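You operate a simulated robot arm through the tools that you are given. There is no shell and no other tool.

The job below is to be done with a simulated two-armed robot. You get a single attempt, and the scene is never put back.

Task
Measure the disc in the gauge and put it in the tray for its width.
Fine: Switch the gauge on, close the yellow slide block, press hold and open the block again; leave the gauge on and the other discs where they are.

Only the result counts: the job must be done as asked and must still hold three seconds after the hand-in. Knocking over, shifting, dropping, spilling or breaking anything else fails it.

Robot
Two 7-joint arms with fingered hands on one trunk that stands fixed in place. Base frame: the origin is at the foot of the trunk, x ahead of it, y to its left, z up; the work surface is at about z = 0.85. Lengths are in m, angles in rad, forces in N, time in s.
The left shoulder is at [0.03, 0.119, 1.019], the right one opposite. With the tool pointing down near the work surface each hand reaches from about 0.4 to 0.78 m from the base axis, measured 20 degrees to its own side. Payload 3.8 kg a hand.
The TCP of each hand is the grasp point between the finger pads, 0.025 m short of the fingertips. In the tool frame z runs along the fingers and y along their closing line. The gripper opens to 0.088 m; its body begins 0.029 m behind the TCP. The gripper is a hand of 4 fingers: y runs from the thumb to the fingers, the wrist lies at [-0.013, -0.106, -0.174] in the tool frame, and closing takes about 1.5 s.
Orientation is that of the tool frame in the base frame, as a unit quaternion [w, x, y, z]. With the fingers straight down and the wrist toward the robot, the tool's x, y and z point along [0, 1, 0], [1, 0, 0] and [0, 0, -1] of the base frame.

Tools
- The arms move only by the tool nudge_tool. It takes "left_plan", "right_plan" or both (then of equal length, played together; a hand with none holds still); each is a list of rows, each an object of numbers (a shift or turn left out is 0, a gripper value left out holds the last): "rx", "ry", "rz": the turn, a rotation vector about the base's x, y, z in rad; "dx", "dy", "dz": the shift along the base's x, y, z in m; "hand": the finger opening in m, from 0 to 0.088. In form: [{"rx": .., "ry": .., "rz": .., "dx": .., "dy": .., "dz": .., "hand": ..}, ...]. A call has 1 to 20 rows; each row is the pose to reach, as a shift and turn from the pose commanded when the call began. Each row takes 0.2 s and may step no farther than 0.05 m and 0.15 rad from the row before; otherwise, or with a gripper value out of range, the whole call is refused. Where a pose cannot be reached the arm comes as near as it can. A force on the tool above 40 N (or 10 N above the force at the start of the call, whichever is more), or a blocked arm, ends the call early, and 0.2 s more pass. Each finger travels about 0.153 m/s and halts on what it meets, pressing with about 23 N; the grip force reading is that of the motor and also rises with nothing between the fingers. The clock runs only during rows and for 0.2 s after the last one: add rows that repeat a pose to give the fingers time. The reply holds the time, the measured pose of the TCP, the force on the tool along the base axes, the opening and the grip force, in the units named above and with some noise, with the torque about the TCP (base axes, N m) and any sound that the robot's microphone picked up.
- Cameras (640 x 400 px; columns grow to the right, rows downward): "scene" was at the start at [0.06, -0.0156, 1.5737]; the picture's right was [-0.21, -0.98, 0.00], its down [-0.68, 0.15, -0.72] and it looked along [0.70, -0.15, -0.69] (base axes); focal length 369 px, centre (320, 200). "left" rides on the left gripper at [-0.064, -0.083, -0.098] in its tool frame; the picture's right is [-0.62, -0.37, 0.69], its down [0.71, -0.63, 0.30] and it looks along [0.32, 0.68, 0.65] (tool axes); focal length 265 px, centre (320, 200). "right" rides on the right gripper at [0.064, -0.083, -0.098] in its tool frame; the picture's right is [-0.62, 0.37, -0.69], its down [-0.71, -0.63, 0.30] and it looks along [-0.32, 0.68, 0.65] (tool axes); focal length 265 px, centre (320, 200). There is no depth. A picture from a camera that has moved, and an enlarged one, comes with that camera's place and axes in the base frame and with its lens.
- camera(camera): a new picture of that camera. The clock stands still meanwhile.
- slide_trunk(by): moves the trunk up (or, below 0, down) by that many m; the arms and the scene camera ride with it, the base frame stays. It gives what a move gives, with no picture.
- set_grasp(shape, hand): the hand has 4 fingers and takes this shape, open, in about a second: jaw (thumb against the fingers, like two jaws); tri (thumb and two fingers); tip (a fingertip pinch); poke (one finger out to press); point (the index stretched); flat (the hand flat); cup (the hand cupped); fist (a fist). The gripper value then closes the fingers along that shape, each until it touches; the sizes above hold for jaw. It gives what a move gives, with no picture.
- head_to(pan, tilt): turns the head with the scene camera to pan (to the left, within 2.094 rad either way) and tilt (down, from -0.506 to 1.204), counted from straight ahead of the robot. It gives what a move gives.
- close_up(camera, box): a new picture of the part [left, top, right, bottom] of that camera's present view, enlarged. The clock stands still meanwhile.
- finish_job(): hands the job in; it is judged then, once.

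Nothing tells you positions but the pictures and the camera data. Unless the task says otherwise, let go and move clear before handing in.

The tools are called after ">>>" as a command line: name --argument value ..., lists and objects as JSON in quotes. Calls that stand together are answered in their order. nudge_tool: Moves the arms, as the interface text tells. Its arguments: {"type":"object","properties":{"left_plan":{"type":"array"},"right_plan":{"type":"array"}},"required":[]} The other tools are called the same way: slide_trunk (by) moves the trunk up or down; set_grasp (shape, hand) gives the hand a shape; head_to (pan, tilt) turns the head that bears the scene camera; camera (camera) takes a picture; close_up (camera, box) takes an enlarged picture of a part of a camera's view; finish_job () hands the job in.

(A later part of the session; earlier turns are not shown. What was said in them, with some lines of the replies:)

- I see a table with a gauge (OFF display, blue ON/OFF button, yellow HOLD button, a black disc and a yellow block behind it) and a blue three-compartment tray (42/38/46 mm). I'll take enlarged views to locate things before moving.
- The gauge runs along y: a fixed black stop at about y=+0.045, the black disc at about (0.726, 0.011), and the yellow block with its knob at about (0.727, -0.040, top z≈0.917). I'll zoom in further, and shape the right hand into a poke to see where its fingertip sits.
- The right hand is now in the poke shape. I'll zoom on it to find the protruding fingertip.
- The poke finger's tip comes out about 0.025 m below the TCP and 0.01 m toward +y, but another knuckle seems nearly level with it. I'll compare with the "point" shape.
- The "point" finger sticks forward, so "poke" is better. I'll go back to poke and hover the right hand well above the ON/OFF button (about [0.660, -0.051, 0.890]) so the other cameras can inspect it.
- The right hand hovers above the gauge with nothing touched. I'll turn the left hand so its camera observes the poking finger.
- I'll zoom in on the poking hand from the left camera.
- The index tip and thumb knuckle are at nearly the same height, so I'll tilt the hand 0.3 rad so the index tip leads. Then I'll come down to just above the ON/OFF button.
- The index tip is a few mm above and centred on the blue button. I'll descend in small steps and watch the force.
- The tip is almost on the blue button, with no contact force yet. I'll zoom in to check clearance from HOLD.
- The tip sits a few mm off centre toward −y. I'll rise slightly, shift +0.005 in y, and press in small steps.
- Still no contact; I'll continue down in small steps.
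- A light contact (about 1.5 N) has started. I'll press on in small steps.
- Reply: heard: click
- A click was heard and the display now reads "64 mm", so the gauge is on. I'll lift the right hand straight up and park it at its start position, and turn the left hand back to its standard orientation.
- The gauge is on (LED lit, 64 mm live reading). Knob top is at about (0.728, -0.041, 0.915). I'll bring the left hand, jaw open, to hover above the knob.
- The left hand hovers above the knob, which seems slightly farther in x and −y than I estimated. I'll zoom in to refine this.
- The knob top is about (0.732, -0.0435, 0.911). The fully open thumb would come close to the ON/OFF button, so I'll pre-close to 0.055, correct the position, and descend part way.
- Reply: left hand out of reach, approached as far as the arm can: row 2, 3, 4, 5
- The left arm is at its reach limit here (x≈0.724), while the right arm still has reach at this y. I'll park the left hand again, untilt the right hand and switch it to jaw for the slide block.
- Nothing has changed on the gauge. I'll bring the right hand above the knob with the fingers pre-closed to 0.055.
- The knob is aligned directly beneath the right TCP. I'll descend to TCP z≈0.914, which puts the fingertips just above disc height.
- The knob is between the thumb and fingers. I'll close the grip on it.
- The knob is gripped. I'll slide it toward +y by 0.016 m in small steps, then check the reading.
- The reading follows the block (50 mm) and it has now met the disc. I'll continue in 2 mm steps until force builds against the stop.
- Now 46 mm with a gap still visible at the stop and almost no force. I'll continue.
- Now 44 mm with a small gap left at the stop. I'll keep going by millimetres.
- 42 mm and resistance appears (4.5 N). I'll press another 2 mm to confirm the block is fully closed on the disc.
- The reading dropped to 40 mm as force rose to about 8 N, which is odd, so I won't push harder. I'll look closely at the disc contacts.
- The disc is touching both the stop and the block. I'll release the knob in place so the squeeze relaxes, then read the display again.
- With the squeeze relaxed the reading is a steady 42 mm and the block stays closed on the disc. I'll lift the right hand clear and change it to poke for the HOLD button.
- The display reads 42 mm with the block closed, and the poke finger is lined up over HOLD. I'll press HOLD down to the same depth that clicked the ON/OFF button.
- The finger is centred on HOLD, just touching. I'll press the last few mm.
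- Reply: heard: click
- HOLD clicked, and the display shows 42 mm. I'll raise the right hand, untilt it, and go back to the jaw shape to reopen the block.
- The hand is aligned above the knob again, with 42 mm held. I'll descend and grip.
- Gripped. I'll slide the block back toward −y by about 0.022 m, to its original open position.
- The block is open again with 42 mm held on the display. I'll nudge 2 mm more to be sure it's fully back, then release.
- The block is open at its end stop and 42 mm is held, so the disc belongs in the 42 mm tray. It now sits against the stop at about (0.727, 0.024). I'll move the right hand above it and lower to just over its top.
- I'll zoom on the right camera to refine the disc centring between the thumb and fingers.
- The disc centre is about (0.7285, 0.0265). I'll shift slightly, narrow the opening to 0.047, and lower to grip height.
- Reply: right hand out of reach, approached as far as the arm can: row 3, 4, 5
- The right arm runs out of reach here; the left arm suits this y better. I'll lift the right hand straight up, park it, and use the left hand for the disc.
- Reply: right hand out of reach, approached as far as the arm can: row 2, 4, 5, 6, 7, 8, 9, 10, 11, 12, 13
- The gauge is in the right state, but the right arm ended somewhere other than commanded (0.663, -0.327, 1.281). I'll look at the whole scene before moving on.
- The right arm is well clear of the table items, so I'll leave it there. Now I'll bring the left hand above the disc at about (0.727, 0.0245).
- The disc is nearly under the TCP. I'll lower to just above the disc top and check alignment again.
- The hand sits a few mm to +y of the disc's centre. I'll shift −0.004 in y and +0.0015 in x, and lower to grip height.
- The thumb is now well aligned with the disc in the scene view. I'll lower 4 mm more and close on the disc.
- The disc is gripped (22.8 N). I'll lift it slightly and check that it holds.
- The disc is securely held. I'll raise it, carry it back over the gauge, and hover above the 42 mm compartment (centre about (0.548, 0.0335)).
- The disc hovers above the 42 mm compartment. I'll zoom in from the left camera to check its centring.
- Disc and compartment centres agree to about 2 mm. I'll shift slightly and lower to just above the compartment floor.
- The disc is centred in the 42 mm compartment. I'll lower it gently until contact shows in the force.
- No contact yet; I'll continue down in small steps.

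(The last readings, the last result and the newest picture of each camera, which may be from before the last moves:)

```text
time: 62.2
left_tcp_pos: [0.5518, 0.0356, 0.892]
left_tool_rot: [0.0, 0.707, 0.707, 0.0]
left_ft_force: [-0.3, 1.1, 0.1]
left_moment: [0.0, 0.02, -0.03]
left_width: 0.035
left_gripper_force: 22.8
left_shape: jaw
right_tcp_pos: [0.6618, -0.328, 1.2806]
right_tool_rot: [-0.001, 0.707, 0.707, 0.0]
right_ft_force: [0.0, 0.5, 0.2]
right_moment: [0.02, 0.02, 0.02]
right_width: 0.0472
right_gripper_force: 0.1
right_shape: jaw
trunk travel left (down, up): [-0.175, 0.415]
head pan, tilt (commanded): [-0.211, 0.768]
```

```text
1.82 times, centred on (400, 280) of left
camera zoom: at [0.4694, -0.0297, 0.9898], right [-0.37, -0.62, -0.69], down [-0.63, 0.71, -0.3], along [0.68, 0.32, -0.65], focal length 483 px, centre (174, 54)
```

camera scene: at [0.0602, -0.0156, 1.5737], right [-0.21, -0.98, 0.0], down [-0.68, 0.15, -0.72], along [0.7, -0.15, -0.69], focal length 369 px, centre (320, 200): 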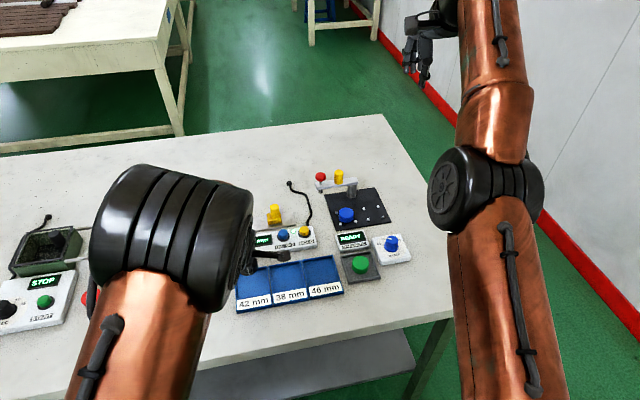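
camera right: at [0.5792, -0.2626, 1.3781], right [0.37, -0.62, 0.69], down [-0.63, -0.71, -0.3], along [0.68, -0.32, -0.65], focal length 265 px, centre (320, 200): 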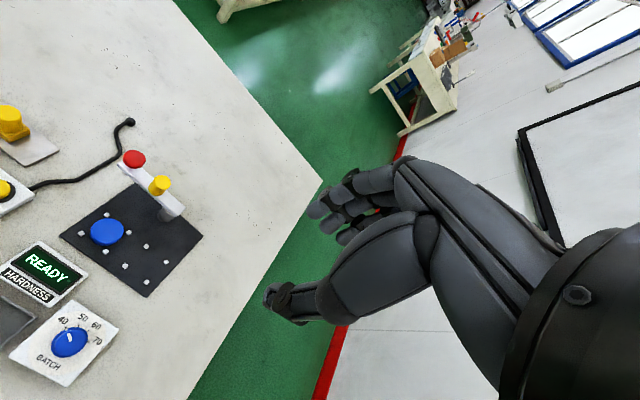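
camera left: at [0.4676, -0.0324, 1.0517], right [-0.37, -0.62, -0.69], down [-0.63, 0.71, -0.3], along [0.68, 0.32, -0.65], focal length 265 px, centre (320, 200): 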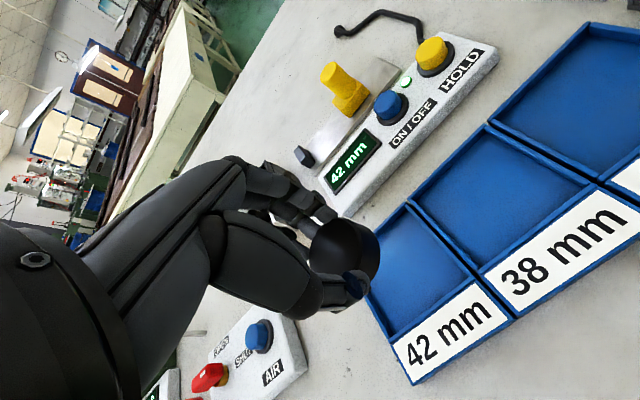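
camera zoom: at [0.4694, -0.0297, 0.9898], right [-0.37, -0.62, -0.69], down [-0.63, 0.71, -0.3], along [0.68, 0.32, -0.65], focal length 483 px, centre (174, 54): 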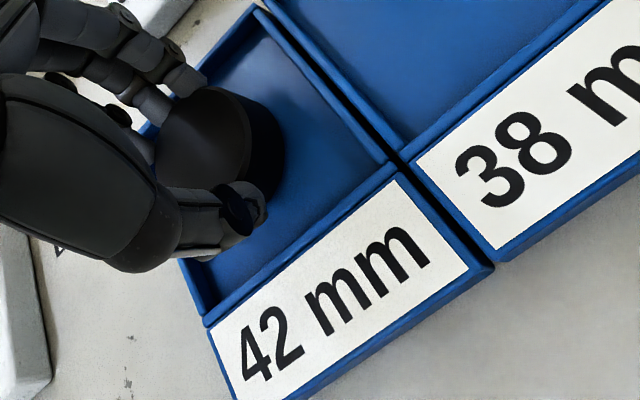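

Still no contact. I'll continue down 2 mm at a time, with a slight −x shift to give the fingers room at the back wall.

>>> nudge_tool --left_plan '[{"dx": -0.002, "dz": -0.001}, {"dx": -0.002, "dz": -0.002}, {"dx": -0.002, "dz": -0.003}]'

>>> close_up --camera "left" --box '[270, 170, 430, 310]'

>>> close_up --camera "scene" --box '[240, 240, 310, 300]'

```text
time: 63.0
left_tcp_pos: [0.5505, 0.0354, 0.8901]
left_tool_rot: [0.003, 0.707, 0.708, 0.001]
left_ft_force: [0.5, -1.3, 9.7]
left_moment: [0.02, -0.09, 0.0]
left_width: 0.0354
left_gripper_force: 23.0
left_shape: jaw
right_tcp_pos: [0.6608, -0.3273, 1.2802]
right_tool_rot: [0.0, 0.707, 0.707, 0.0]
right_ft_force: [0.4, 0.4, 1.2]
right_moment: [0.01, 0.0, -0.04]
right_width: 0.0474
right_gripper_force: 0.0
right_shape: jaw
trunk travel left (down, up): [-0.175, 0.415]
head pan, tilt (commanded): [-0.211, 0.768]
```

```text
2.86 times, centred on (350, 240) of left
camera zoom: at [0.4672, -0.0291, 0.9881], right [-0.37, -0.62, -0.69], down [-0.63, 0.71, -0.31], along [0.69, 0.32, -0.65], focal length 758 px, centre (234, 86)
```

zoom: 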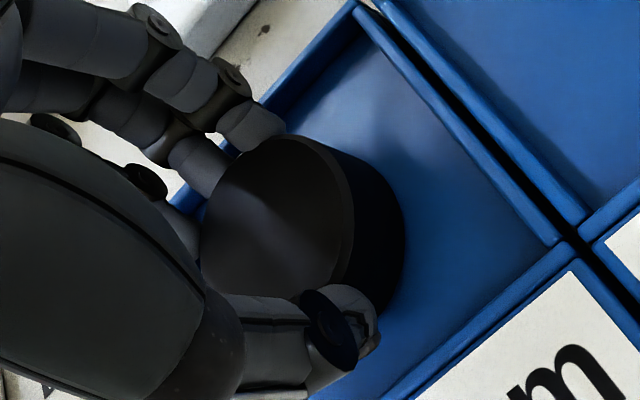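

```text
6.67 times, centred on (275, 270) of scene
camera zoom: at [0.0593, -0.0158, 1.5739], right [-0.21, -0.98, 0.0], down [-0.68, 0.15, -0.72], along [0.7, -0.15, -0.69], focal length 2458 px, centre (620, -267)
```

zoom: 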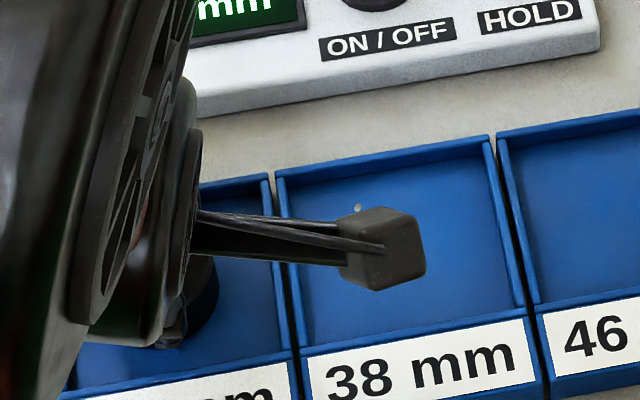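

Contact is at about 10 N, centred near the TCP, so the disc is on the compartment floor. I'll ease off 1 mm, open the fingers a little and lift straight up.

>>> nudge_tool --left_plan '[{"dz": 0.001}, {"dz": 0.001, "hand": 0.038}, {"dz": 0.001, "hand": 0.043}, {"dz": 0.001, "hand": 0.048}, {"dz": 0.001, "hand": 0.048}]'

>>> close_up --camera "left" --box '[270, 170, 430, 310]'

```text
time: 64.2
left_tcp_pos: [0.5506, 0.0349, 0.8887]
left_tool_rot: [0.0, 0.707, 0.707, -0.002]
left_ft_force: [-0.5, -0.2, -0.4]
left_moment: [0.0, 0.03, 0.01]
left_width: 0.0479
left_gripper_force: 0.1
left_shape: jaw
right_tcp_pos: [0.6622, -0.3268, 1.2796]
right_tool_rot: [0.0, 0.707, 0.707, -0.001]
right_ft_force: [-0.2, 0.3, 0.5]
right_moment: [0.01, 0.0, 0.02]
right_width: 0.0473
right_gripper_force: 0.1
right_shape: jaw
trunk travel left (down, up): [-0.175, 0.415]
head pan, tilt (commanded): [-0.211, 0.768]
```

```text
2.86 times, centred on (350, 240) of left
camera zoom: at [0.4667, -0.0289, 0.9875], right [-0.37, -0.62, -0.69], down [-0.63, 0.71, -0.3], along [0.68, 0.32, -0.65], focal length 758 px, centre (234, 86)
```

zoom: 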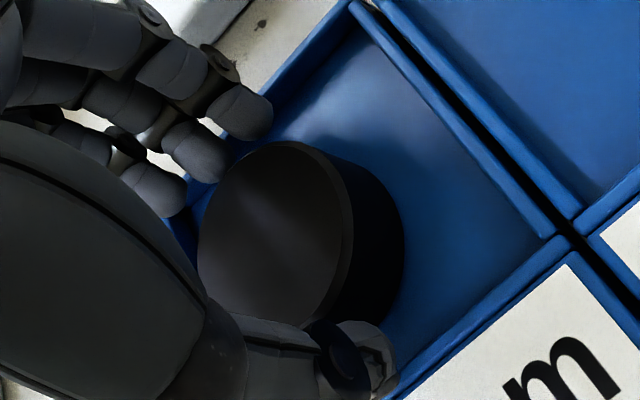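

The disc is released and resting in the 42 mm compartment. I'll lift the left hand straight up, then move it away.

>>> nudge_tool --left_plan '[{"dz": 0.015}, {"dz": 0.04}, {"dz": 0.08}, {"dz": 0.12}, {"dy": 0.03, "dz": 0.16}, {"dy": 0.065, "dz": 0.19}, {"dy": 0.1, "dz": 0.22}, {"dy": 0.14, "dz": 0.25}, {"dy": 0.18, "dz": 0.28}, {"dy": 0.19, "dz": 0.3}, {"dy": 0.19, "dz": 0.3}]'

>>> camera --camera "scene"

>>> close_up --camera "scene" --box '[220, 190, 360, 330]'

>>> camera --camera "left"

```text
time: 66.6
left_tcp_pos: [0.5484, 0.2238, 1.1887]
left_tool_rot: [0.001, 0.707, 0.708, 0.001]
left_ft_force: [-1.3, -0.5, 0.5]
left_moment: [0.0, -0.02, -0.01]
left_width: 0.0476
left_gripper_force: 0.0
left_shape: jaw
right_tcp_pos: [0.6616, -0.3285, 1.2793]
right_tool_rot: [-0.001, 0.707, 0.707, -0.001]
right_ft_force: [-0.5, 0.8, 0.0]
right_moment: [-0.04, 0.01, -0.01]
right_width: 0.0473
right_gripper_force: 0.1
right_shape: jaw
trunk travel left (down, up): [-0.175, 0.415]
head pan, tilt (commanded): [-0.211, 0.768]
```

```text
taken
camera scene: at [0.0602, -0.0154, 1.5737], right [-0.21, -0.98, 0.0], down [-0.68, 0.15, -0.72], along [0.7, -0.15, -0.69], focal length 369 px, centre (320, 200)
```

scene: 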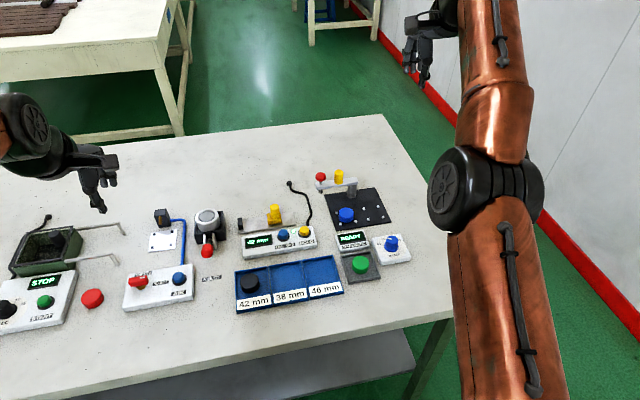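

```text
2.86 times, centred on (290, 260) of scene
camera zoom: at [0.0602, -0.0154, 1.5737], right [-0.21, -0.98, 0.0], down [-0.68, 0.15, -0.72], along [0.7, -0.15, -0.69], focal length 1053 px, centre (406, 29)
```

zoom: 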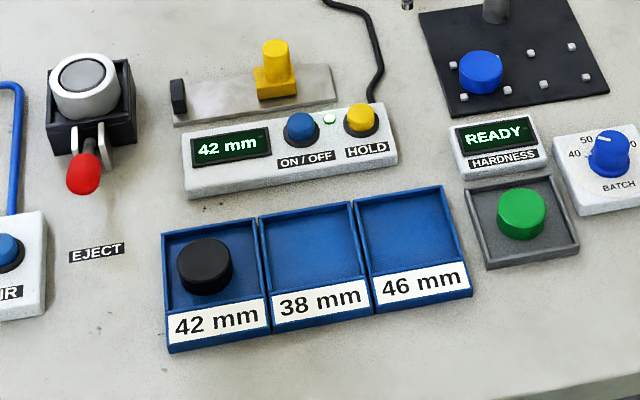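

```text
taken
camera left: at [0.4657, 0.1604, 1.2881], right [-0.37, -0.62, -0.69], down [-0.63, 0.71, -0.3], along [0.68, 0.32, -0.65], focal length 265 px, centre (320, 200)
```

left: 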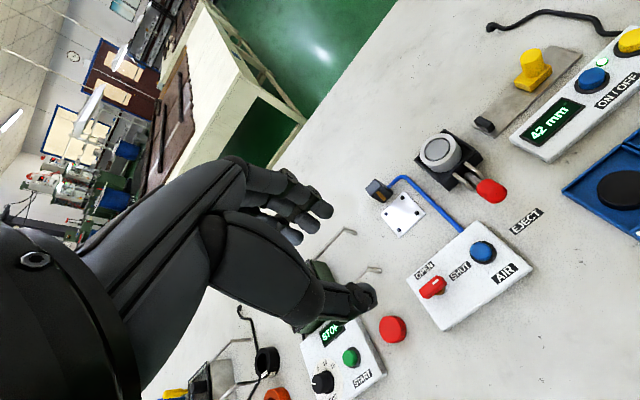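

The disc lies flat in the 42 mm compartment. The gauge is on with 42 mm held, the yellow block is open, everything else is where it was, and both hands are clear. I'm handing in the job.

>>> finish_job

```text
The job is handed in.
```

The disc measured 42 mm and is now lying flat in the 42 mm tray; the job is handed in.

- **Gauge:** It is on and still shows the held 42 mm. The yellow block is back at its open end.
- **Reading:** While I was pressing on the block the display briefly dropped to 40 mm. It settled at 42 mm once I let go, and I pressed hold on that reading.
- **Other items:** In the last pictures the other discs and everything else on the table looked unmoved. Both hands were clear.
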